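You operate a simulated robot arm through the tools that you are given. There is no shell and no other tool. Be economical: measure what you need, move in short steps, check, and stop when the job is done.

Carry out the task below with a simulated two-armed robot. There is one attempt and no reset: what you move stays moved.

## Task
Pick up the white jar from the top of the binding bench with one hand, pass it to the other hand and put it on the grey board under the desk lamp. Set down upright: white jar.

Only the result counts: the job must be done as asked and must still hold three seconds after the hand-in. Knocking over, shifting, dropping, spilling or breaking anything else fails it.

## Robot
Two 6-joint arms with two-finger grippers on one trunk, on a base that drives. Base frame: it is fixed to the floor where the robot stands at the start and does not move with it; the origin is under the middle of the robot, x ahead of it, y to its left, z up; the surface under the hand at the start is at about z = 862. Lengths are in mm, angles in rad, forces in N, time in s.
The left shoulder is at the start at [30, 178, 1013], the right one opposite. With the tool pointing down near the work surface each hand reaches from about 400 to 840 mm from the robot's upright axis, wherever it stands, measured 20 degrees to its own side. Places, roughly: grey board under the desk lamp (23x32 cm) [-1920, -2680, 960]. Payload 2.54 kg a hand.
Tool frame (each hand has its own): the origin (TCP) lies between the finger pads and is the grasp point; the fingertips stand 30 mm ahead of it; z points along the fingers, y is the line along which they close. Largest opening 116 mm; the body of the gripper starts 95 mm behind the TCP.
Orientation is that of the tool frame in the base frame, as a unit quaternion [x, y, z, w]. With the fingers straight down and closing along the base's y, the tool's x points along the base's -x, its y along +y and its z along -z.

## Interface
- The arms move only by the tool jog_arm. It takes "left_series", "right_series" or both (then of equal length, played together; a hand with none holds still); each is a list of rows, each an object (a shift or turn left out is 0, a gripper value left out holds the last) with "offset": the shift along the base's x, y, z in units of 20 mm (1.0 is 20 mm), a list of three; "angular": the turn, a rotation vector about the base's x, y, z in units of 5 degrees (1.0 is 5 degrees), a list of three; "gripper": the gripper command, from -1 (fully open) to 1 (shut), values between in proportion. In form: [{"offset": [dx, dy, dz], "angular": [ax, ay, az], "gripper": gripper}, ...]. A call has 1 to 8 rows; each row shifts and turns the commanded pose from where the row before left it. A call with a number of a shift or a turn outside -1 to 1 is refused whole. A row lasts 0.2 s, in which the tool goes at most 50 mm and 0.15 rad; a call with a longer step from one row to the next is refused whole, and so is a gripper value outside its range. A pose out of reach is approached as far as the arm can. The call stops where the force on the tool passes 40 N (or 10 N more than at its start, if that is more) or the arm is blocked; 0.2 s more then pass. Each finger travels about 153 mm/s and halts on what it meets, pressing with about 32 N; the grip force reading is that of the motor and also rises with nothing between the fingers. The clock runs only during rows and for 0.2 s after the last one: add rows that do not move to give the fingers time. It gives the time, the measured TCP pose, the force on the tool (base axes), the opening and the grip force at its end, in the units of the frame above (readings bear some noise), with the torque about the TCP (base axes, N m) and any sound that the robot's microphone picked up, and new pictures: "views" is both (left out), scene, wrist or none (wrist: the cameras of the hands that moved).
- Cameras (640 x 400 px; columns grow to the right, rows downward): "scene" is now at [45.6, 10.7, 1732.4]; the picture's right is [0.12, -0.99, 0.00], its down [-0.77, -0.09, -0.63] and it looks along [0.63, 0.08, -0.78] (base axes); focal length 290 px, centre (320, 200). "left" rides on the left gripper at [69, 15, -122] in its tool frame; the picture's right is [-0.21, 0.98, 0.00], its down [-0.83, -0.18, -0.53] and it looks along [-0.52, -0.11, 0.85] (tool axes); focal length 251 px, centre (320, 200). "right" rides on the right gripper at [69, -15, -122] in its tool frame; the picture's right is [0.21, 0.98, 0.00], its down [-0.83, 0.18, -0.53] and it looks along [-0.52, 0.11, 0.85] (tool axes); focal length 251 px, centre (320, 200).
- slide_trunk(by): slides the trunk up (or, below 0, down) by that many mm; the arms and the scene camera ride with it, the base frame stays. It gives what a move gives, with no picture.
- roll_base(legs): drives the robot by 1 to 6 legs, each [ahead, left, turn to the left] in mm, mm and rad, along the robot's own axes; the way and the turn of a leg run together, so that a leg with both is an arc; at most 1500 mm and 3.142 rad a leg. The arms and the cameras ride along, it lands a little off, and it stops where it bumps. It gives what a move gives, and a new picture of the scene camera.
- turn_head(pan, tilt): turns the head with the scene camera to pan (to the left, within 2.496 rad either way) and tilt (down, from -0.506 to 1.204), counted from straight ahead of the robot. It gives what a move gives, and a new picture of the scene camera.
- probe_pixels(camera, pixels): for up to 12 pixels [column, row] of the newest picture of that camera ("zoom" is the newest enlarged one), the place [x, y, z] in the base frame of the surface seen there, good to about 2 mm. It takes no simulated time.
- zoom(camera, box): a new picture of the part [left, top, right, bottom] of that camera's present view, enlarged. It takes no simulated time.
- finish_job(): hands the job in; it is judged then, once.

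Keep the steps short. Do not move on a guess: measure, check each grasp and each placing, and mend mistakes. In all there are 80 turns and 260 pictures (those below and enlarged ones count). Leave the grippers open and the arms clear of the work at the hand-in unless told otherwise, and finish with a single line.

The tools are called after "Emit:" as a command line: name --argument value ..., lists and objects as JSON in quotes. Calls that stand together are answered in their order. jog_arm: Moves the arms, as the interface text tells. Its arguments: {"type":"object","properties":{"left_series":{"type":"array"},"right_series":{"type":"array"},"views":{"type":"string","enum":["both","scene","wrist","none"]}},"required":[]} The other tools are called the same way: slide_trunk (by) slides the trunk up or down; roll_base (legs) drives the base; turn_head (pan, tilt) turns the head that bears the scene camera; probe_pixels (camera, pixels) gives the place of the surface under pixels of a picture; zoom (camera, box) takes an enlarged picture of a part of a camera's view; finish_job () hands the job in.

At the start:

```text
time: 0.0
left_ee_pos: [427.5, 203.1, 1104.1]
left_ee_rot: [0.001, 1.0, 0.0, 0.0]
left_ft_force: [-0.8, -0.2, -0.2]
left_ft_torque: [-0.01, 0.02, 0.0]
left_grip_width: 115.9
left_grasp_force: 0.0
right_ee_pos: [521.0, -149.8, 1111.4]
right_ee_rot: [0.0, 1.0, 0.0, 0.0]
right_ft_force: [-0.8, 0.0, -0.6]
right_ft_torque: [0.0, 0.0, -0.05]
right_grip_width: 116.1
right_grasp_force: 0.0
trunk travel left (down, up): [-225.0, 315.0]
robot x, y, heading: [-1.2, 2.9, 0.002]
head pan, tilt: [0.122, 0.887]
```

scene: 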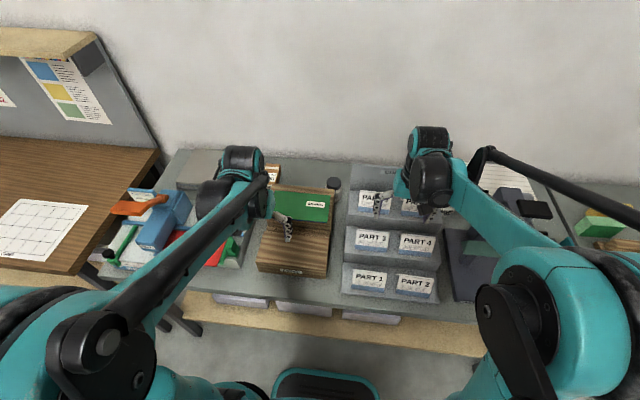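
right: 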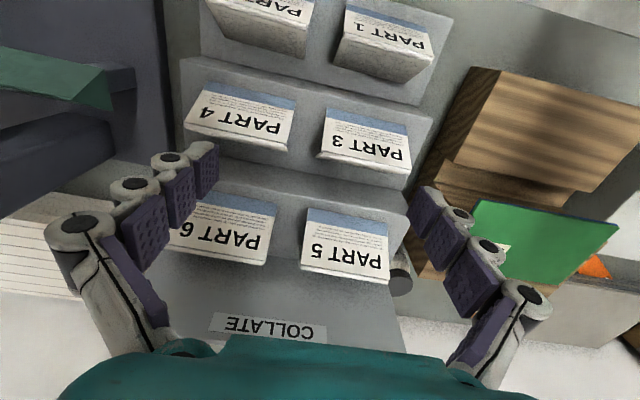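
left: 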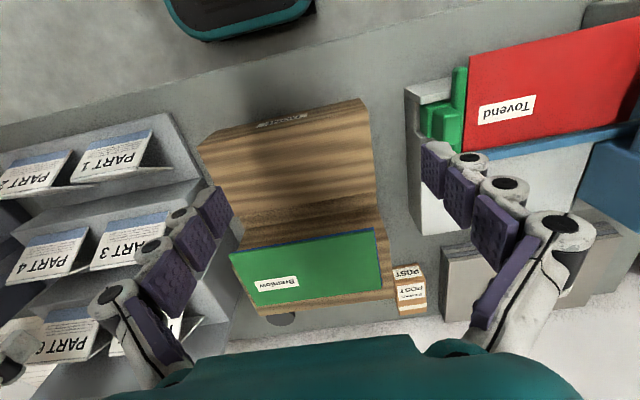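

I see a collating bench but no white jar yet. I'll look around with the head.

Emit:
turn_head --pan -0.7 --tilt 0.6

Emit:
turn_head --pan 0.9 --tilt 0.6

Emit:
turn_head --pan 2.2 --tilt 0.5

Emit:
turn_head --pan -2.2 --tilt 0.5

```text
time: 1.1
left_ee_pos: [426.2, 202.6, 1105.1]
left_ee_rot: [0.0, 1.0, 0.0, 0.0]
left_ft_force: [0.5, -0.1, 1.1]
left_ft_torque: [0.01, 0.0, -0.01]
left_grip_width: 116.0
left_grasp_force: 0.1
right_ee_pos: [520.6, -150.0, 1110.3]
right_ee_rot: [0.0, 1.0, 0.0, 0.0]
right_ft_force: [0.2, -0.1, 0.1]
right_ft_torque: [-0.01, 0.04, -0.02]
right_grip_width: 115.8
right_grasp_force: 0.1
trunk travel left (down, up): [-225.0, 315.0]
robot x, y, heading: [-3.7, -0.6, -0.001]
head pan, tilt: [-0.7, 0.6]
```

scene: 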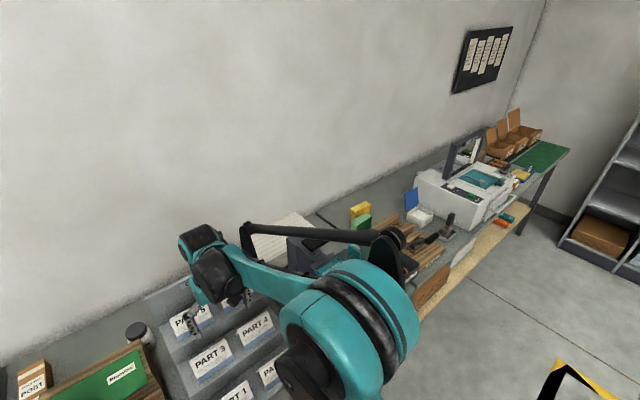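

```text
time: 2.8
left_ee_pos: [425.8, 203.5, 1104.3]
left_ee_rot: [0.001, 1.0, 0.0, 0.0]
left_ft_force: [-0.1, -0.1, 0.2]
left_ft_torque: [0.0, 0.01, 0.02]
left_grip_width: 116.0
left_grasp_force: 0.1
right_ee_pos: [520.7, -149.0, 1109.4]
right_ee_rot: [0.0, 1.0, 0.0, 0.0]
right_ft_force: [-0.5, 0.7, 1.0]
right_ft_torque: [-0.03, 0.0, 0.01]
right_grip_width: 116.1
right_grasp_force: 0.0
trunk travel left (down, up): [-225.0, 315.0]
robot x, y, heading: [-1.3, 2.0, 0.001]
head pan, tilt: [0.901, 0.6]
```

scene: 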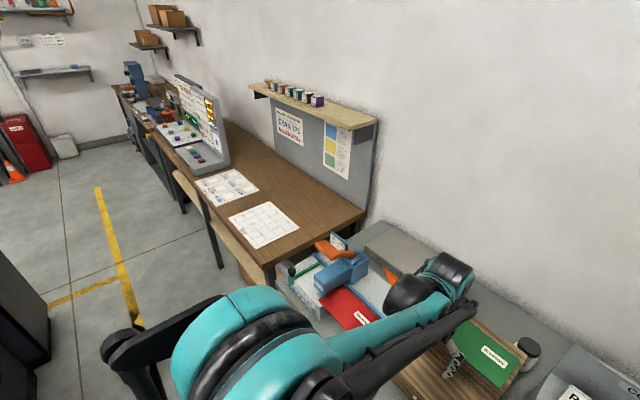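

```text
time: 4.3
left_ee_pos: [426.4, 203.4, 1105.1]
left_ee_rot: [0.0, 1.0, 0.0, 0.0]
left_ft_force: [-0.1, 0.1, 0.6]
left_ft_torque: [-0.01, 0.03, 0.01]
left_grip_width: 116.0
left_grasp_force: 0.0
right_ee_pos: [520.4, -150.1, 1109.8]
right_ee_rot: [0.0, 1.0, 0.0, 0.001]
right_ft_force: [-0.1, -0.8, -0.8]
right_ft_torque: [0.03, 0.04, -0.01]
right_grip_width: 116.1
right_grasp_force: 0.1
trunk travel left (down, up): [-225.0, 315.0]
robot x, y, heading: [-1.5, -0.6, 0.002]
head pan, tilt: [2.201, 0.499]
```

scene: 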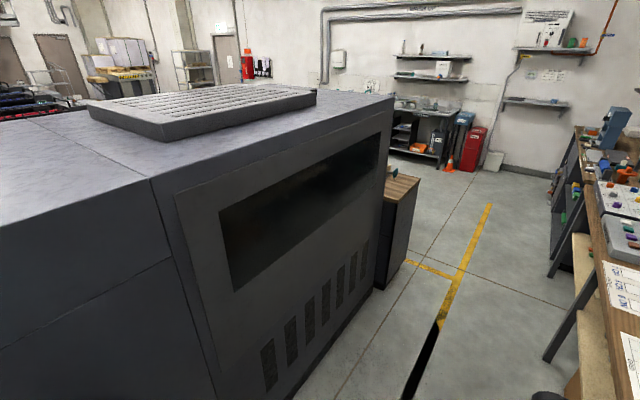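

```text
time: 7.8
left_ee_pos: [426.1, 203.3, 1103.3]
left_ee_rot: [0.0, 1.0, -0.001, 0.0]
left_ft_force: [-0.4, -0.4, -0.2]
left_ft_torque: [0.01, 0.03, 0.01]
left_grip_width: 115.9
left_grasp_force: 0.1
right_ee_pos: [521.3, -149.8, 1110.0]
right_ee_rot: [0.0, 1.0, 0.0, 0.001]
right_ft_force: [-0.2, 0.0, 0.5]
right_ft_torque: [0.04, 0.0, 0.05]
right_grip_width: 116.2
right_grasp_force: 0.0
trunk travel left (down, up): [-225.0, 315.0]
robot x, y, heading: [1.9, 1.9, -0.004]
head pan, tilt: [-2.201, 0.499]
```

scene: 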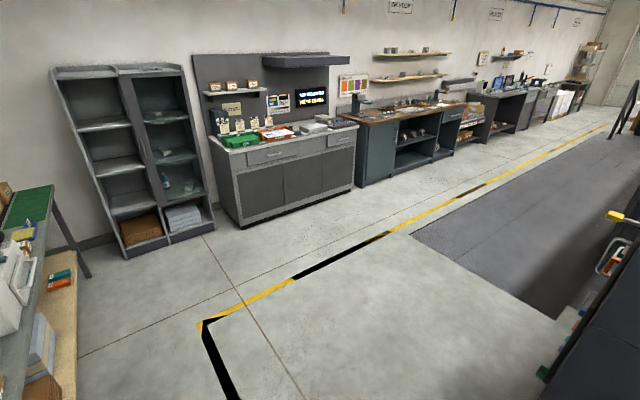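

A dark-lidded jar sits behind the wood block. I'll zoom in on it and check the bench, and look towards the target board.

Emit:
zoom --camera "scene" --box '[330, 60, 490, 160]'

Emit:
turn_head --pan 0.0 --tilt 0.8

Emit:
zoom --camera "scene" --box '[200, 120, 360, 220]'

Emit:
probe_pixels --camera "zoom" --pixels '[[320, 200], [400, 200]]'

```text
4.00 times, centred on (410, 110) of scene
```

zoom: 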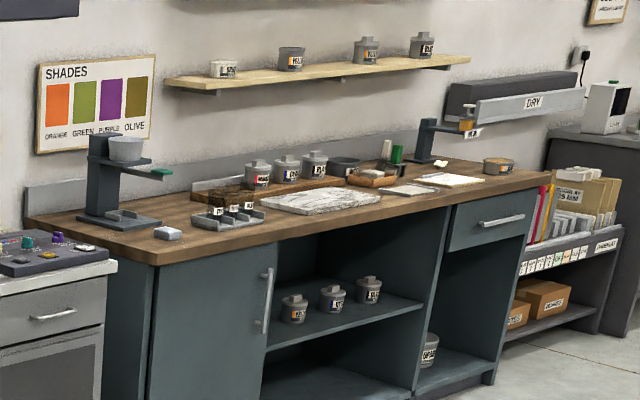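

```text
time: 9.9
left_ee_pos: [426.8, 203.5, 1104.5]
left_ee_rot: [0.0, 1.0, 0.0, 0.001]
left_ft_force: [0.7, 0.1, 0.3]
left_ft_torque: [-0.03, 0.02, 0.02]
left_grip_width: 116.0
left_grasp_force: 0.1
right_ee_pos: [520.5, -149.3, 1109.8]
right_ee_rot: [-0.001, 1.0, 0.0, 0.0]
right_ft_force: [-0.1, -1.4, 0.4]
right_ft_torque: [0.05, 0.04, 0.02]
right_grip_width: 116.0
right_grasp_force: 0.1
trunk travel left (down, up): [-225.0, 315.0]
robot x, y, heading: [0.3, -0.1, -0.004]
head pan, tilt: [0.0, 0.799]
```

scene: 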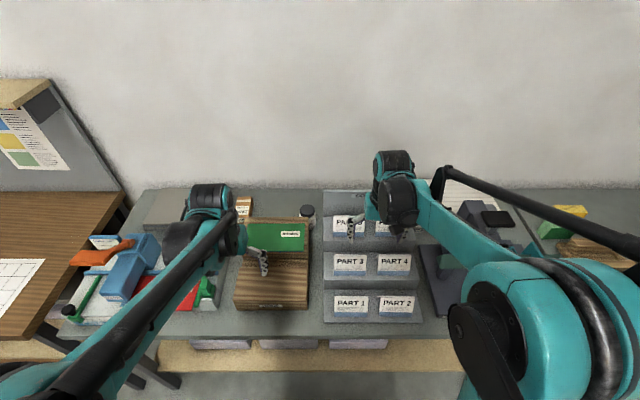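

```text
4.00 times, centred on (280, 170) of scene
```

zoom: 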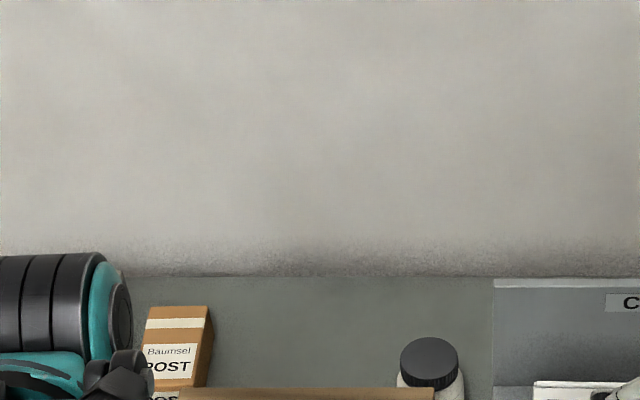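

```text
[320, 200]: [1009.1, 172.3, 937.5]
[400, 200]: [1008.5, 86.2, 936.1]
```

The jar (white body, dark lid) is at about (307,210). I'll zoom and probe, and also zoom on the rest of the bench to make sure no other white jar is there.

Emit:
zoom --camera "scene" --box '[480, 180, 640, 280]'

Emit:
zoom --camera "scene" --box '[260, 180, 356, 240]'

Emit:
probe_pixels --camera "scene" --pixels '[[307, 206], [307, 212], [311, 218], [307, 196], [240, 250], [300, 222], [310, 225], [295, 290], [316, 216], [330, 205], [345, 193], [350, 216]]'

```text
4.00 times, centred on (560, 230) of scene
```

zoom: 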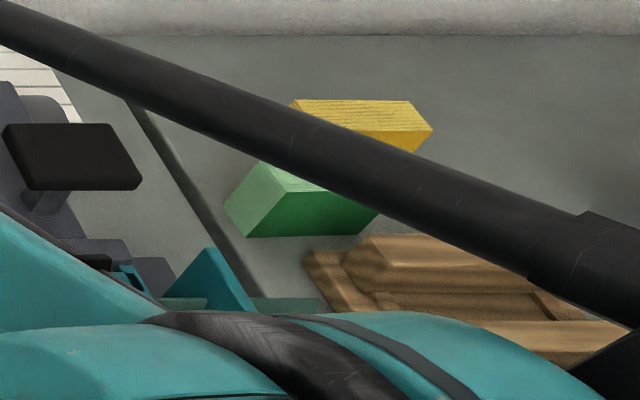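

```text
6.67 times, centred on (308, 210) of scene
```

zoom: 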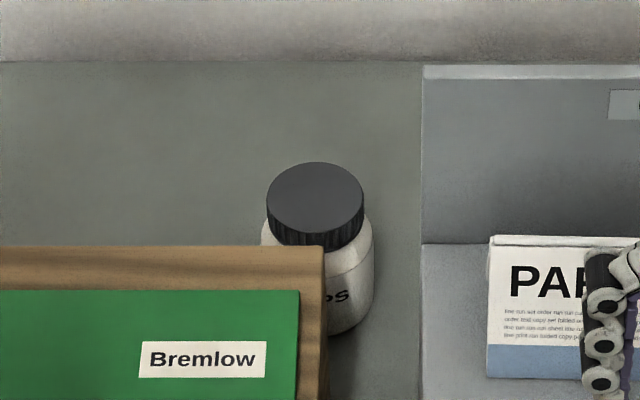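

```text
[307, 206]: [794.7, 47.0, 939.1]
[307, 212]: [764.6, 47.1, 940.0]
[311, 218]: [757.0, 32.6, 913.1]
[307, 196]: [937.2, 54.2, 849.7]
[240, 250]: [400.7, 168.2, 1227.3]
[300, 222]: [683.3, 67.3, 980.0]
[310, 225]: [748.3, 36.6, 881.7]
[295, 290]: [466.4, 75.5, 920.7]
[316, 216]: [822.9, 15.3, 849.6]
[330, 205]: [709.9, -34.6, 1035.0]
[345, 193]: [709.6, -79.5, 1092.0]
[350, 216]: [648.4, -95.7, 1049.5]
```

Jar: lid top z≈940, bench z≈850, behind a wood block (top z≈980). I need precise edges; probing around it.

Emit:
probe_pixels --camera "zoom" --pixels '[[316, 166], [316, 228], [270, 200], [360, 200], [270, 232], [370, 260], [340, 325], [322, 255], [410, 200], [418, 300], [432, 100], [432, 300]]'

Emit:
zoom --camera "left" --box '[160, 220, 480, 400]'

```text
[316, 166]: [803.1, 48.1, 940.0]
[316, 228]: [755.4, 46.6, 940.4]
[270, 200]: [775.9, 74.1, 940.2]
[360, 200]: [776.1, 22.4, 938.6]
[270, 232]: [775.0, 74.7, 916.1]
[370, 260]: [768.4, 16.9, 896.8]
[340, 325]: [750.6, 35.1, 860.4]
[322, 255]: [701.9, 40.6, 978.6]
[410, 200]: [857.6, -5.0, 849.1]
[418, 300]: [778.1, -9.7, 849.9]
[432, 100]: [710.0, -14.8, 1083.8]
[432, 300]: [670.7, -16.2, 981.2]
```

```text
2.00 times, centred on (320, 310) of left
```

zoom: 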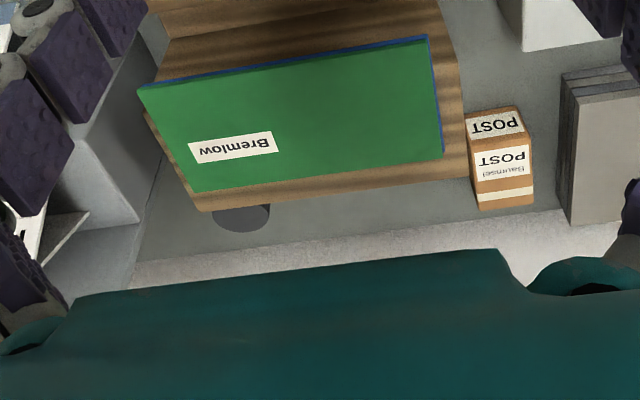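

Jar centre ≈(778,48), radius ≈26 at the lid, ≈32 body. This is near the reach limit, so I'll look down to see how much room the base has to move ahead.

Emit:
turn_head --pan 0.0 --tilt 1.2

Emit:
probe_pixels --camera "scene" --pixels '[[320, 300], [320, 250], [320, 340], [320, 380], [260, 300], [380, 300], [320, 220], [250, 250]]'

```text
time: 10.8
left_ee_pos: [426.8, 203.1, 1104.8]
left_ee_rot: [0.001, 1.0, 0.0, 0.0]
left_ft_force: [0.4, 0.3, 0.5]
left_ft_torque: [-0.03, -0.01, -0.01]
left_grip_width: 115.9
left_grasp_force: 0.1
right_ee_pos: [519.5, -149.5, 1109.6]
right_ee_rot: [0.0, 1.0, 0.0, 0.0]
right_ft_force: [0.7, 0.1, 0.3]
right_ft_torque: [0.0, 0.01, -0.02]
right_grip_width: 115.9
right_grasp_force: 0.0
trunk travel left (down, up): [-225.0, 315.0]
robot x, y, heading: [1.7, -0.6, -0.0]
head pan, tilt: [0.0, 1.201]
```

scene: 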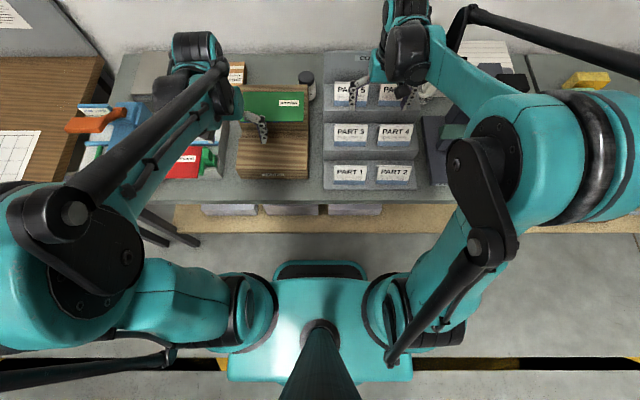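

```text
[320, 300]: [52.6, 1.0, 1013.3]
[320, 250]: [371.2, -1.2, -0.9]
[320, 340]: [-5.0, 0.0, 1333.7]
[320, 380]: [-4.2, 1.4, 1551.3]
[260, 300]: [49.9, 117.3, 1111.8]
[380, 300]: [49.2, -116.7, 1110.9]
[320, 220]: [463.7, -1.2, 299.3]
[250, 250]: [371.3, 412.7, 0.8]
```

The teal shape is the robot's own base; its front sits before the bench's lower shelf (x≈464). I'll probe the base front, raise the right hand 80 mm clear of the tray.

Emit:
probe_pixels --camera "scene" --pixels '[[320, 266], [320, 262], [360, 270], [320, 206], [320, 192], [260, 207]]'

Emit:
jog_arm --right_series '[{"offset": [0, 0, 1]}, {"offset": [0, 0, 1]}, {"offset": [0, 0, 1]}, {"offset": [0, 0, 1]}]' --views "none"

```text
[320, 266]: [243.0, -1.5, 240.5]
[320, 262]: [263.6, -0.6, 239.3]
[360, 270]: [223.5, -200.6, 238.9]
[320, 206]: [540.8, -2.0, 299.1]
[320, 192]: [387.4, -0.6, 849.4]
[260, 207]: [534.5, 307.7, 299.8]
```

```text
time: 11.8
left_ee_pos: [427.3, 202.3, 1104.6]
left_ee_rot: [0.0, 1.0, 0.0, 0.0]
left_ft_force: [0.0, 0.5, 0.2]
left_ft_torque: [0.0, 0.0, 0.01]
left_grip_width: 116.1
left_grasp_force: 0.1
right_ee_pos: [519.8, -147.5, 1188.2]
right_ee_rot: [0.0, 1.0, -0.001, 0.001]
right_ft_force: [-0.2, -0.7, 0.1]
right_ft_torque: [0.01, -0.01, -0.01]
right_grip_width: 115.9
right_grasp_force: 0.1
trunk travel left (down, up): [-225.0, 315.0]
robot x, y, heading: [1.5, 0.7, -0.001]
head pan, tilt: [0.0, 1.201]
```

Base front is ≈x 270; bench front ≈385. Drive ahead 70 mm.

Emit:
roll_base --legs '[[70, 0, 0]]'

Emit:
turn_head --pan 0.0 --tilt 0.8

Emit:
zoom --camera "scene" --box '[250, 170, 410, 270]'

```text
time: 12.8
left_ee_pos: [497.5, 202.4, 1103.6]
left_ee_rot: [0.0, 1.0, 0.001, -0.001]
left_ft_force: [1.0, -0.9, 0.1]
left_ft_torque: [0.02, 0.07, 0.0]
left_grip_width: 116.0
left_grasp_force: 0.1
right_ee_pos: [592.9, -147.6, 1188.5]
right_ee_rot: [0.001, 1.0, 0.001, 0.0]
right_ft_force: [0.4, -0.6, -0.3]
right_ft_torque: [0.01, 0.03, 0.01]
right_grip_width: 116.1
right_grasp_force: 0.1
trunk travel left (down, up): [-225.0, 315.0]
robot x, y, heading: [69.7, -4.6, 0.002]
head pan, tilt: [0.0, 1.201]
```

scene: 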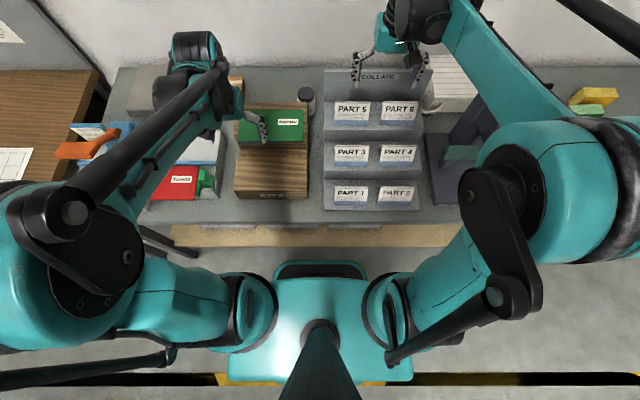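

```text
time: 13.7
left_ee_pos: [497.3, 202.4, 1104.5]
left_ee_rot: [0.0, 1.0, 0.0, 0.0]
left_ft_force: [0.0, 0.5, -0.7]
left_ft_torque: [0.0, 0.01, -0.01]
left_grip_width: 116.1
left_grasp_force: 0.0
right_ee_pos: [590.5, -148.5, 1189.5]
right_ee_rot: [0.0, 1.0, 0.0, 0.0]
right_ft_force: [1.2, 0.0, -1.1]
right_ft_torque: [0.0, 0.02, 0.03]
right_grip_width: 116.2
right_grasp_force: 0.0
trunk travel left (down, up): [-225.0, 315.0]
robot x, y, heading: [70.4, 0.9, 0.003]
head pan, tilt: [0.0, 0.799]
```

scene: 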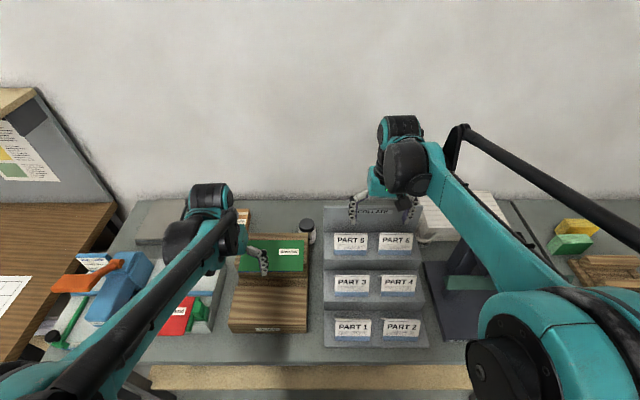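

```text
4.00 times, centred on (330, 220) of scene
```

zoom: 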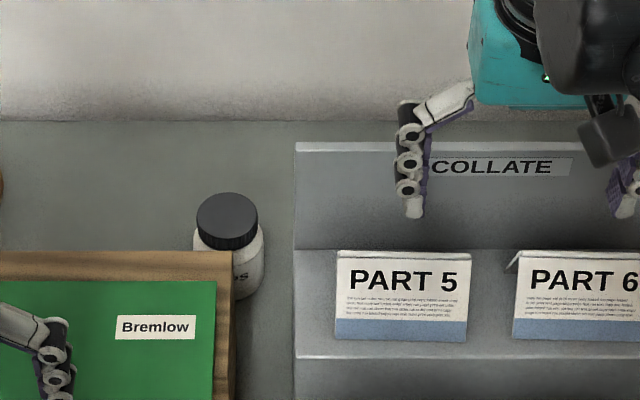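

Emit:
probe_pixels --camera "zoom" --pixels '[[320, 143], [320, 148], [320, 155], [292, 200], [228, 198], [228, 243], [200, 220], [256, 220], [180, 252], [228, 270], [150, 280], [195, 225]]'

Emit:
jog_arm --left_series '[{"offset": [1, -0.55, 0.3]}, {"offset": [1, -0.55, 0.3]}, {"offset": [1, -0.55, 0.3]}, {"offset": [1, -0.55, 0.3]}, {"offset": [1, -0.55, 0.3]}, {"offset": [1, -0.55, 0]}, {"offset": [1, -0.55, 0]}, {"offset": [1, -0.55, 0]}]'

```text
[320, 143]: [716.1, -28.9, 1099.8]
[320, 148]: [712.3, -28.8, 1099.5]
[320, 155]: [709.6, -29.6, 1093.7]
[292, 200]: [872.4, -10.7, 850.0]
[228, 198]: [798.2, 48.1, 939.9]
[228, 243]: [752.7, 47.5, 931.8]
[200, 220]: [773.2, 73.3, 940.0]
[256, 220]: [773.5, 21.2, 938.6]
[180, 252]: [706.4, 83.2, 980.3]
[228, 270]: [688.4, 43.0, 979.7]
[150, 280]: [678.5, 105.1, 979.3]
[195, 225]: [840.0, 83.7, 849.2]
```

```text
time: 15.4
left_ee_pos: [658.4, 115.1, 1134.4]
left_ee_rot: [-0.001, 1.0, 0.001, 0.0]
left_ft_force: [0.0, -0.4, -0.8]
left_ft_torque: [-0.01, 0.0, -0.01]
left_grip_width: 115.8
left_grasp_force: 0.1
right_ee_pos: [591.5, -147.7, 1189.3]
right_ee_rot: [0.0, 1.0, 0.0, 0.001]
right_ft_force: [-0.3, 0.3, -0.2]
right_ft_torque: [0.01, 0.07, 0.03]
right_grip_width: 115.9
right_grasp_force: 0.1
trunk travel left (down, up): [-225.0, 315.0]
robot x, y, heading: [69.3, -1.8, -0.003]
head pan, tilt: [0.0, 0.799]
```

scene: 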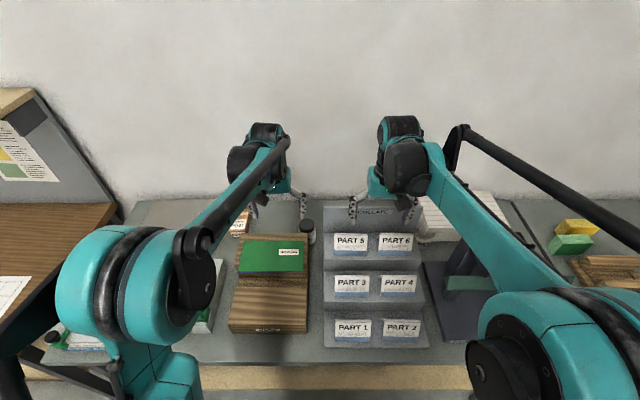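
left: 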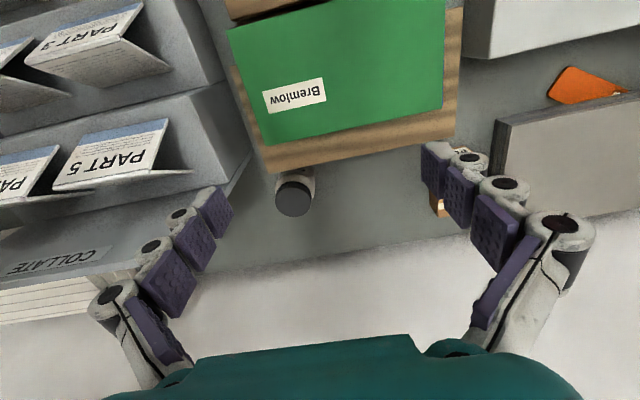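

Clear so far; the jar lid is centred at about (776,48). Before grasping I want to know the target's layout (lamp), so I'll look at it once.

Emit:
turn_head --pan -2.2 --tilt 0.4

Emit:
zoom --camera "scene" --box '[230, 80, 390, 180]'

Emit:
probe_pixels --camera "zoom" --pixels '[[320, 200], [200, 200], [300, 230], [450, 200]]'

```text
time: 17.5
left_ee_pos: [656.1, 115.0, 1134.2]
left_ee_rot: [0.0, 1.0, 0.001, 0.0]
left_ft_force: [-0.5, 0.6, -0.6]
left_ft_torque: [-0.01, 0.01, 0.03]
left_grip_width: 116.0
left_grasp_force: 0.1
right_ee_pos: [590.7, -148.4, 1189.5]
right_ee_rot: [0.0, 1.0, 0.0, 0.0]
right_ft_force: [-0.7, -0.2, -0.3]
right_ft_torque: [0.0, 0.01, 0.0]
right_grip_width: 116.0
right_grasp_force: 0.0
trunk travel left (down, up): [-225.0, 315.0]
robot x, y, heading: [73.7, 3.3, 0.001]
head pan, tilt: [-2.201, 0.4]
```

scene: 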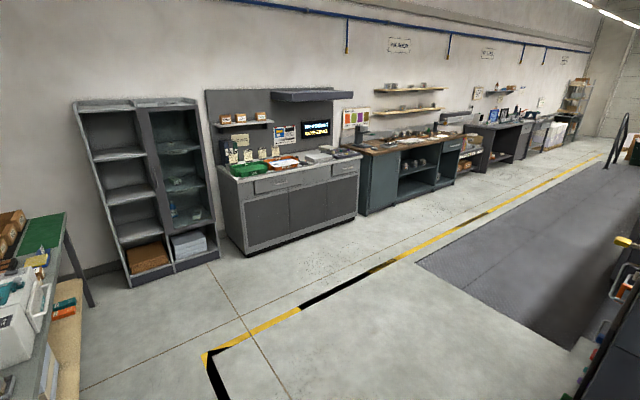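

```text
4.00 times, centred on (310, 130) of scene
```

zoom: 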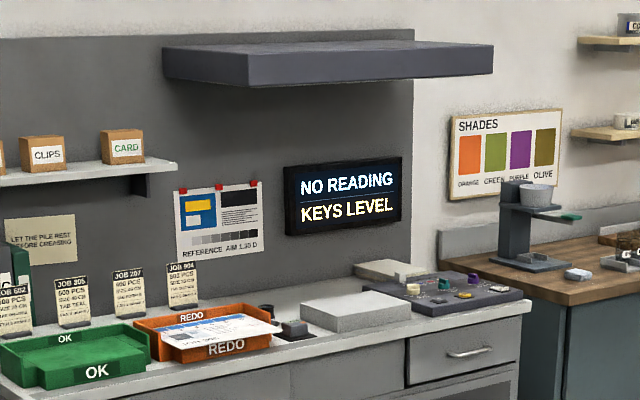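

```text
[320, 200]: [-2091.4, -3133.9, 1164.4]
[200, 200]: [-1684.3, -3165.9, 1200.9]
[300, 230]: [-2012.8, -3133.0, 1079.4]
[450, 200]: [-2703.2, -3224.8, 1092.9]
```

Emit:
probe_pixels --camera "zoom" --pixels '[[355, 308], [310, 310], [400, 310], [355, 322], [355, 335], [330, 75], [240, 70], [490, 65], [440, 290], [290, 330], [270, 310], [390, 270]]'

```text
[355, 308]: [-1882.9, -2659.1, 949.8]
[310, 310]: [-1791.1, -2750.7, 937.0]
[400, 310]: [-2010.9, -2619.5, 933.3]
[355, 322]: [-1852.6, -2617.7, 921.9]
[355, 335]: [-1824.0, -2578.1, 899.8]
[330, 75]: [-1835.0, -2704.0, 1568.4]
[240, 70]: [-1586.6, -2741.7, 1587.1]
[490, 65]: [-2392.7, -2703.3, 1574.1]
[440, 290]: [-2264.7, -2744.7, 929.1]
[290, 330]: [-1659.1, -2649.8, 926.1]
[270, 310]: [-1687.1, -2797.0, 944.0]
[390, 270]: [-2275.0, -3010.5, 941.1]
```

The board is a light-grey block top at z≈950–960 with the lamp hood up at z≈1570: ample headroom. Plan: left hand picks the jar top-down by its upper part, right hand takes it low on the body from the side. Now I place the left hand over the jar at (776,48).

Emit:
turn_head --pan 0.0 --tilt 0.8

Emit:
jog_arm --left_series '[{"offset": [1, -0.57, 0]}, {"offset": [1, -0.57, 0]}, {"offset": [1, -0.57, 0]}, {"offset": [1, -0.57, 0]}, {"offset": [1, -0.57, 0]}, {"offset": [0.95, -0.52, 0]}, {"offset": [0, 0, -1]}, {"offset": [0, 0, -1]}]'

```text
time: 19.6
left_ee_pos: [655.8, 115.3, 1133.9]
left_ee_rot: [0.001, 1.0, 0.0, 0.0]
left_ft_force: [-1.1, -0.7, 0.0]
left_ft_torque: [0.01, 0.01, -0.02]
left_grip_width: 116.0
left_grasp_force: 0.1
right_ee_pos: [591.0, -147.2, 1189.3]
right_ee_rot: [0.001, 1.0, 0.0, 0.001]
right_ft_force: [-0.4, -0.2, 0.2]
right_ft_torque: [-0.01, -0.02, -0.02]
right_grip_width: 115.9
right_grasp_force: 0.0
trunk travel left (down, up): [-225.0, 315.0]
robot x, y, heading: [71.8, 1.2, 0.001]
head pan, tilt: [0.0, 0.799]
```

scene: 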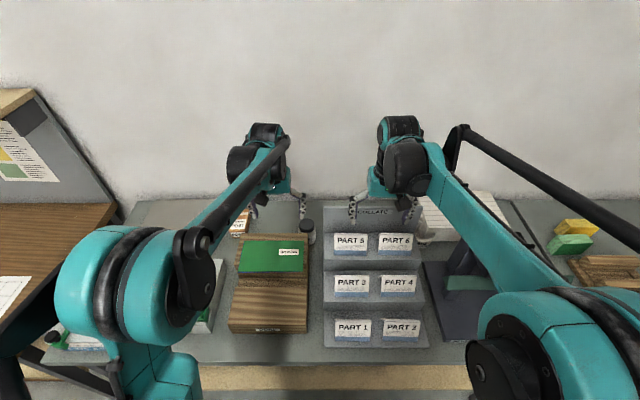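

```text
time: 21.4
left_ee_pos: [776.9, 45.8, 1093.6]
left_ee_rot: [0.001, 1.0, -0.001, 0.0]
left_ft_force: [-0.1, -0.3, -0.7]
left_ft_torque: [0.0, 0.0, 0.02]
left_grip_width: 115.9
left_grasp_force: 0.0
right_ee_pos: [591.3, -147.9, 1188.1]
right_ee_rot: [0.001, 1.0, 0.001, 0.0]
right_ft_force: [0.4, 0.6, -0.9]
right_ft_torque: [-0.01, -0.01, 0.0]
right_grip_width: 116.1
right_grasp_force: 0.0
trunk travel left (down, up): [-225.0, 315.0]
robot x, y, heading: [70.8, -1.4, 0.0]
head pan, tilt: [0.0, 0.799]
```

scene: 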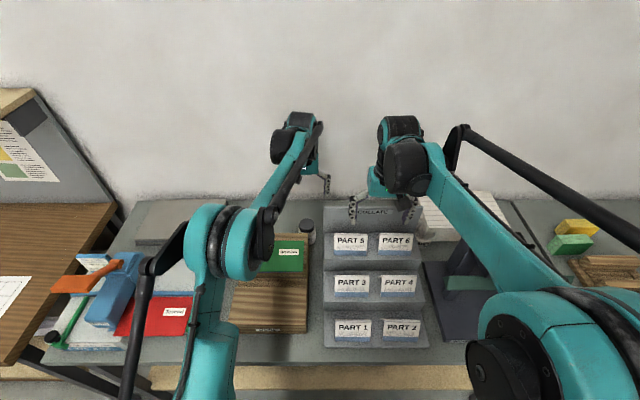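
left: 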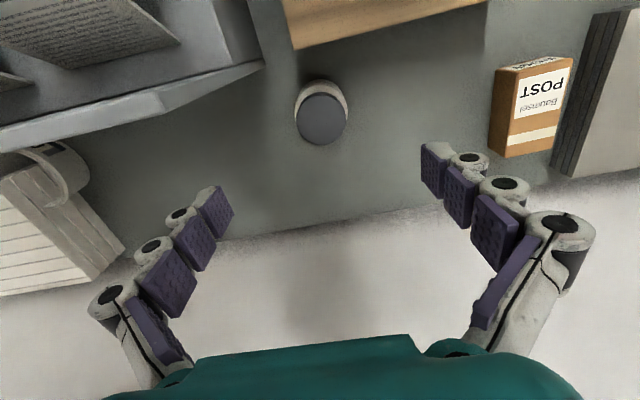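

Probing the lid from the wrist camera (centre (322,118)) to refine before descending.

Emit:
probe_pixels --camera "left" --pixels '[[298, 118], [345, 118], [322, 96], [322, 142], [322, 118], [318, 84]]'

Emit:
jog_arm --left_series '[{"offset": [0, 0.1, -1]}, {"offset": [0, 0, -1]}, {"offset": [0, 0, -1]}, {"offset": [0, 0, -1]}, {"offset": [0, 0, -1]}]'

```text
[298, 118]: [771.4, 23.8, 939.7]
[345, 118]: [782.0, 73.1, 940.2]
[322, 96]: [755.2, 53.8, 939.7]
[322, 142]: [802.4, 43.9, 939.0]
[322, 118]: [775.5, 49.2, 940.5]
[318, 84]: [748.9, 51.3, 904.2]
```

```text
time: 22.6
left_ee_pos: [775.4, 48.7, 993.2]
left_ee_rot: [0.0, 1.0, 0.0, 0.001]
left_ft_force: [0.8, -1.4, -0.3]
left_ft_torque: [0.04, 0.0, -0.01]
left_grip_width: 115.9
left_grasp_force: 0.0
right_ee_pos: [591.7, -148.8, 1189.1]
right_ee_rot: [0.0, 1.0, 0.0, -0.001]
right_ft_force: [0.0, 1.0, 0.1]
right_ft_torque: [0.0, 0.02, 0.02]
right_grip_width: 115.8
right_grasp_force: 0.1
trunk travel left (down, up): [-225.0, 315.0]
robot x, y, heading: [71.3, -1.2, -0.0]
head pan, tilt: [0.0, 0.799]
```

scene: 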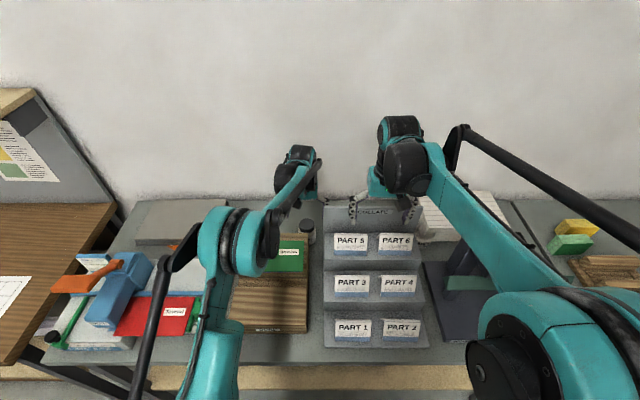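
left: 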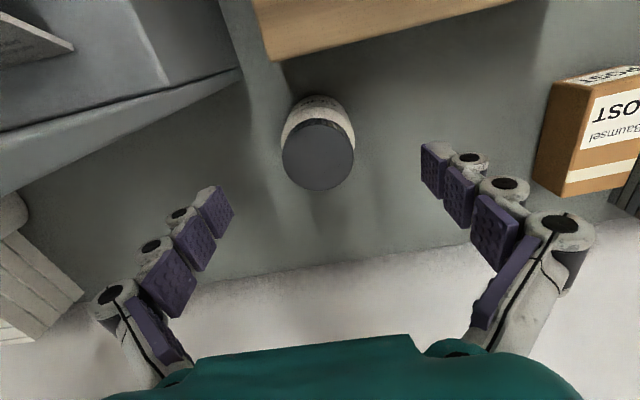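

Jar centre ≈(778,49); descending 70 mm to TCP z≈923, with a small x shift, then look before closing.

Emit:
jog_arm --left_series '[{"offset": [0.13, 0, -1]}, {"offset": [0, 0, -1]}, {"offset": [0, 0, -1]}, {"offset": [0, 0, -0.5]}, {}]' --views "wrist"

Emit:
zoom --camera "scene" --box '[250, 150, 378, 230]'

```text
time: 23.8
left_ee_pos: [777.4, 48.3, 923.0]
left_ee_rot: [0.0, 1.0, 0.0, 0.0]
left_ft_force: [0.1, -1.4, -0.2]
left_ft_torque: [0.01, 0.04, -0.04]
left_grip_width: 115.7
left_grasp_force: 0.0
right_ee_pos: [591.0, -147.9, 1189.6]
right_ee_rot: [0.0, 1.0, 0.0, 0.0]
right_ft_force: [0.8, -0.4, 0.0]
right_ft_torque: [0.0, -0.01, 0.03]
right_grip_width: 115.9
right_grasp_force: 0.1
trunk travel left (down, up): [-225.0, 315.0]
robot x, y, heading: [73.0, -1.1, -0.003]
head pan, tilt: [0.0, 0.799]
```

left: 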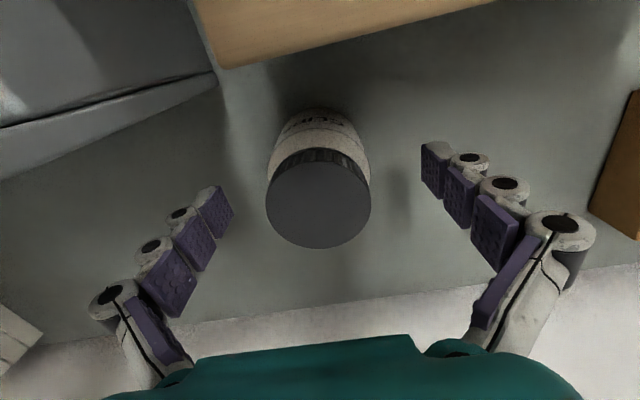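

```text
5.00 times, centred on (314, 190) of scene
```

zoom: 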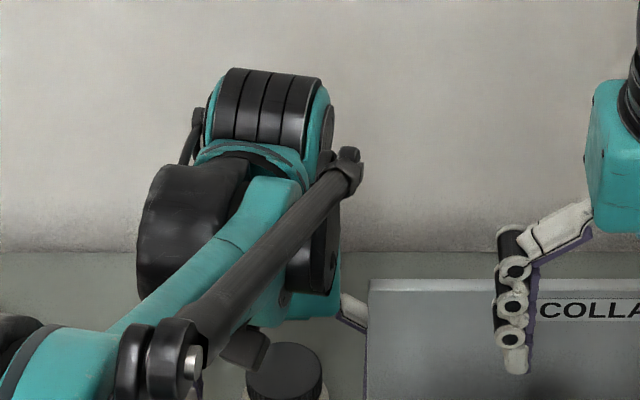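

Jar sits centred between the fingers. Closing with a few still rows.

Emit:
jog_arm --left_series '[{"gripper": 0.0}, {"gripper": 1}, {}, {}, {}]' --views "wrist"

```text
time: 25.0
left_ee_pos: [777.3, 47.5, 924.6]
left_ee_rot: [0.0, 1.0, -0.001, 0.0]
left_ft_force: [2.1, -2.3, 6.8]
left_ft_torque: [-0.09, -0.06, 0.05]
left_grip_width: 62.7
left_grasp_force: 31.8
right_ee_pos: [589.8, -148.0, 1189.2]
right_ee_rot: [0.0, 1.0, -0.001, 0.0]
right_ft_force: [0.3, -0.2, -0.6]
right_ft_torque: [0.01, 0.01, 0.02]
right_grip_width: 116.0
right_grasp_force: 0.1
trunk travel left (down, up): [-225.0, 315.0]
robot x, y, heading: [69.6, -1.9, -0.003]
head pan, tilt: [0.0, 0.799]
```

left: 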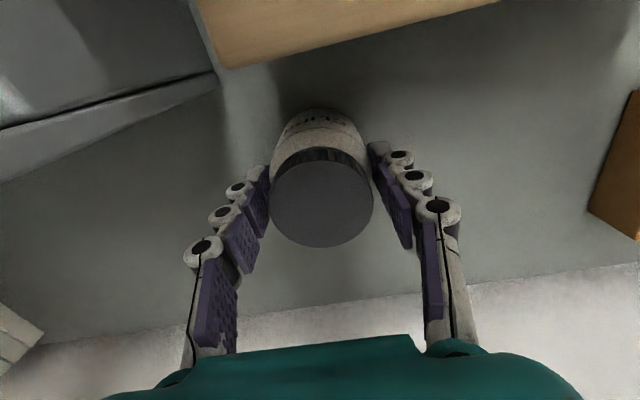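

Gripped at 62.7 mm (body shoulder), 32 N. Lift slowly and check for slipping.

Emit:
jog_arm --left_series '[{"offset": [0, 0, 0.5]}, {"offset": [0, 0, 1]}, {"offset": [0, 0, 1]}, {}]' --views "wrist"

```text
time: 26.0
left_ee_pos: [777.8, 47.7, 973.7]
left_ee_rot: [0.0, 1.0, 0.0, 0.0]
left_ft_force: [0.8, 0.1, 0.1]
left_ft_torque: [-0.01, -0.02, 0.04]
left_grip_width: 0.1
left_grasp_force: 29.1
right_ee_pos: [589.9, -149.1, 1188.4]
right_ee_rot: [0.0, 1.0, -0.001, 0.0]
right_ft_force: [-0.3, 0.0, 1.0]
right_ft_torque: [0.0, 0.04, -0.01]
right_grip_width: 115.8
right_grasp_force: 0.0
trunk travel left (down, up): [-225.0, 315.0]
robot x, y, heading: [71.2, -1.8, -0.001]
head pan, tilt: [0.0, 0.799]
```

left: 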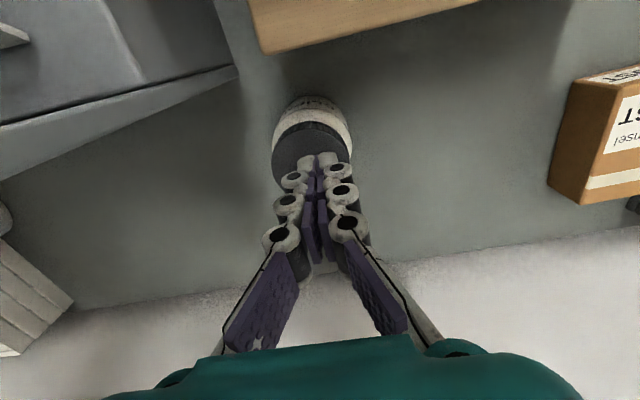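

The jar slipped off: the shoulder is sloped. It still stands upright. I'll rise a little, reopen, and grip lower on the straight body.

Emit:
jog_arm --left_series '[{"offset": [0, 0, 1]}, {"offset": [0, 0, 0.5]}, {"gripper": -1}, {}, {}, {}]' --views "wrist"

Emit:
probe_pixels --camera "left" --pixels '[[290, 130], [320, 130], [345, 130], [320, 110], [320, 150], [315, 90]]'

```text
time: 27.4
left_ee_pos: [778.9, 48.8, 1005.3]
left_ee_rot: [0.0, 1.0, 0.0, 0.0]
left_ft_force: [0.1, -0.6, 0.2]
left_ft_torque: [-0.02, -0.02, -0.02]
left_grip_width: 116.4
left_grasp_force: 0.0
right_ee_pos: [591.7, -146.7, 1189.3]
right_ee_rot: [0.0, 1.0, 0.0, 0.0]
right_ft_force: [-0.6, -1.1, -0.2]
right_ft_torque: [0.0, 0.02, 0.02]
right_grip_width: 116.1
right_grasp_force: 0.0
trunk travel left (down, up): [-225.0, 315.0]
robot x, y, heading: [70.1, 1.6, 0.001]
head pan, tilt: [0.0, 0.799]
```

left: 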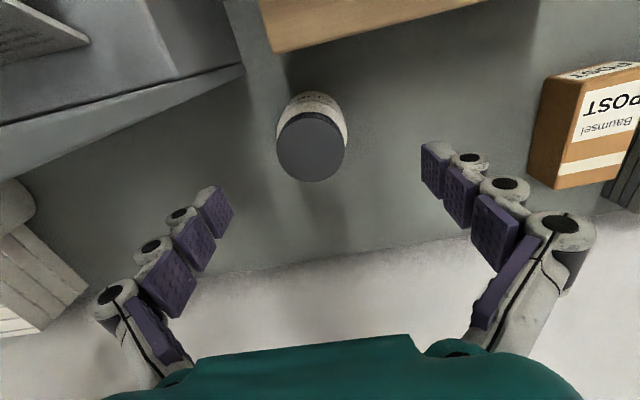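

```text
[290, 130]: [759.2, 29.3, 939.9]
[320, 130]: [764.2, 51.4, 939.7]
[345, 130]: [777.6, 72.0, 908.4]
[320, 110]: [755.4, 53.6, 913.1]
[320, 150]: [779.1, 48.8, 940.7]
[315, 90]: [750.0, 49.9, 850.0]
```

Jar is still at (778,48), upright. Descend to TCP z≈891 watching the force.

Emit:
jog_arm --left_series '[{"offset": [0, 0, -1]}, {"offset": [0, 0, -1]}, {"offset": [0, 0, -1]}, {"offset": [0, 0, -1]}, {"offset": [0, 0, -1]}, {"offset": [0, 0, -0.7]}, {}]' --views "wrist"

```text
time: 29.0
left_ee_pos: [778.5, 49.7, 889.9]
left_ee_rot: [0.001, 1.0, 0.0, -0.001]
left_ft_force: [0.3, -1.0, -0.1]
left_ft_torque: [-0.01, 0.01, -0.05]
left_grip_width: 115.9
left_grasp_force: 0.0
right_ee_pos: [590.7, -147.9, 1188.7]
right_ee_rot: [0.0, 1.0, 0.0, 0.001]
right_ft_force: [-0.5, -0.5, -0.5]
right_ft_torque: [-0.02, 0.0, 0.02]
right_grip_width: 116.1
right_grasp_force: 0.1
trunk travel left (down, up): [-225.0, 315.0]
robot x, y, heading: [67.4, -0.1, -0.006]
head pan, tilt: [0.0, 0.799]
```

left: 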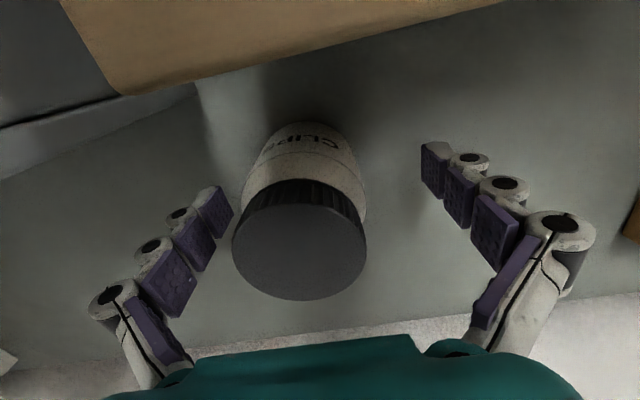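

Close on the straight body.

Emit:
jog_arm --left_series '[{"gripper": 0.0}, {"gripper": 1}, {}, {}, {}]' --views "none"

Emit:
jog_arm --left_series '[{"offset": [0, 0, 0.5]}, {"offset": [0, 0, 0.5]}, {"offset": [0, 0, 0.5]}, {}, {}]' --views "wrist"

```text
time: 30.2
left_ee_pos: [778.1, 50.2, 891.1]
left_ee_rot: [0.0, 1.0, -0.001, 0.0]
left_ft_force: [1.7, -1.7, 3.1]
left_ft_torque: [-0.02, -0.02, -0.02]
left_grip_width: 62.5
left_grasp_force: 32.0
right_ee_pos: [589.7, -148.5, 1189.4]
right_ee_rot: [0.0, 1.0, 0.001, 0.0]
right_ft_force: [0.0, 0.1, 0.2]
right_ft_torque: [0.02, 0.01, 0.0]
right_grip_width: 116.1
right_grasp_force: 0.1
trunk travel left (down, up): [-225.0, 315.0]
robot x, y, heading: [68.9, -4.9, -0.006]
head pan, tilt: [0.0, 0.799]
```

```text
time: 31.4
left_ee_pos: [778.1, 51.0, 920.5]
left_ee_rot: [0.0, 1.0, 0.0, 0.0]
left_ft_force: [-0.4, 0.7, -0.7]
left_ft_torque: [-0.01, -0.02, 0.02]
left_grip_width: 62.4
left_grasp_force: 32.1
right_ee_pos: [590.9, -148.4, 1188.2]
right_ee_rot: [0.0, 1.0, 0.0, 0.0]
right_ft_force: [0.0, 0.1, -0.1]
right_ft_torque: [-0.03, 0.04, -0.01]
right_grip_width: 115.8
right_grasp_force: 0.1
trunk travel left (down, up): [-225.0, 315.0]
robot x, y, heading: [69.8, 0.5, -0.003]
head pan, tilt: [0.0, 0.799]
```

left: 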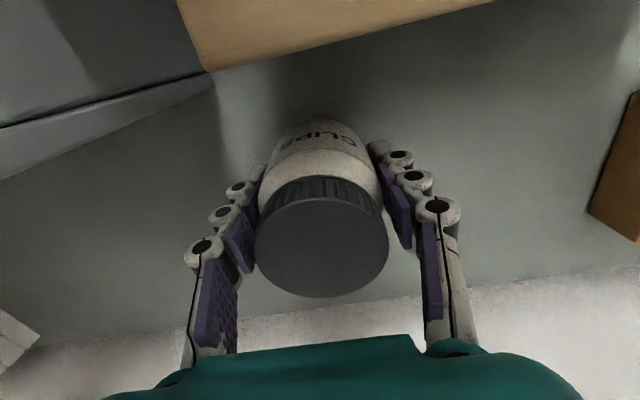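

The jar is held at 62.4 mm and rises with the hand. Lift further straight up.

Emit:
jog_arm --left_series '[{"offset": [0, 0, 0.7]}, {"offset": [0, 0, 0.9]}, {"offset": [0, 0, 1]}, {"offset": [0, 0, 1]}, {"offset": [0, 0, 1]}, {"offset": [0, 0, 1]}, {"offset": [0, 0, 1]}, {"offset": [0, 0, 1]}]' --views "wrist"

Emit:
jog_arm --left_series '[{"offset": [0, 0, 1]}, {"offset": [0, 0, 1]}, {"offset": [0, 0, 1]}, {"offset": [0, 0, 1]}, {"offset": [0, 0, 0.8]}, {}]' --views "both"

```text
time: 33.2
left_ee_pos: [779.7, 49.7, 1071.4]
left_ee_rot: [-0.001, 1.0, 0.0, -0.001]
left_ft_force: [0.7, 0.0, -1.6]
left_ft_torque: [0.0, 0.02, 0.04]
left_grip_width: 62.1
left_grasp_force: 31.8
right_ee_pos: [590.9, -147.2, 1189.3]
right_ee_rot: [0.0, 1.0, 0.0, 0.0]
right_ft_force: [0.1, -0.6, 0.5]
right_ft_torque: [0.0, -0.03, -0.03]
right_grip_width: 116.1
right_grasp_force: 0.1
trunk travel left (down, up): [-225.0, 315.0]
robot x, y, heading: [68.0, -0.8, -0.003]
head pan, tilt: [0.0, 0.799]
```

left: 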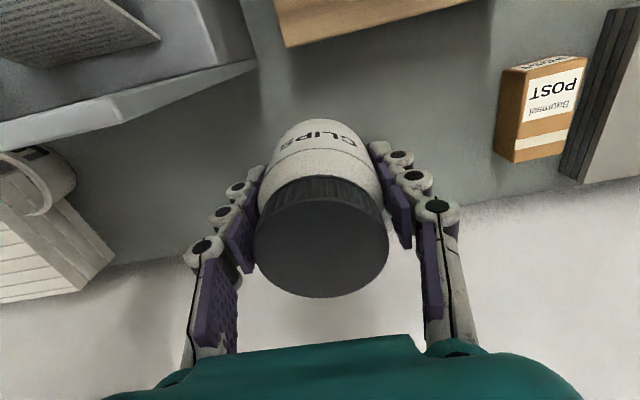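

```text
time: 34.6
left_ee_pos: [778.2, 48.7, 1167.6]
left_ee_rot: [0.001, 1.0, 0.0, 0.0]
left_ft_force: [-0.1, 0.7, -1.1]
left_ft_torque: [0.01, 0.0, -0.01]
left_grip_width: 62.3
left_grasp_force: 32.0
right_ee_pos: [590.7, -148.5, 1189.6]
right_ee_rot: [0.0, 1.0, 0.0, -0.001]
right_ft_force: [0.3, 0.3, 0.8]
right_ft_torque: [-0.01, -0.01, -0.01]
right_grip_width: 116.1
right_grasp_force: 0.0
trunk travel left (down, up): [-225.0, 315.0]
robot x, y, heading: [69.9, -1.0, -0.001]
head pan, tilt: [0.0, 0.799]
```

scene: 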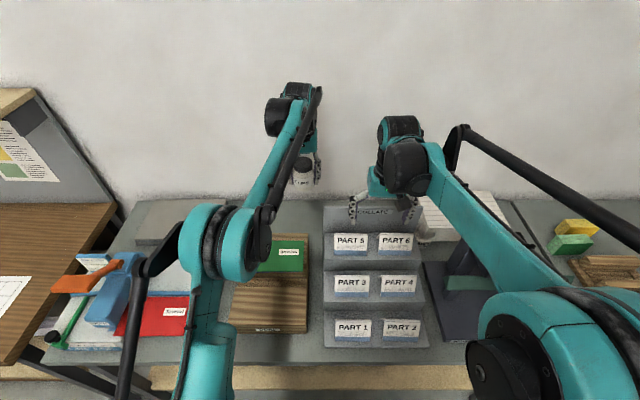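
left: 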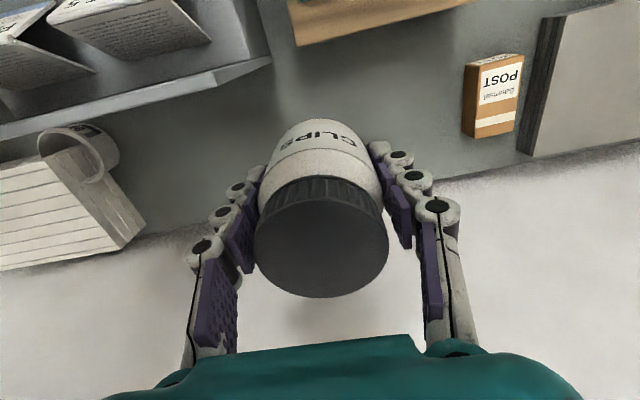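

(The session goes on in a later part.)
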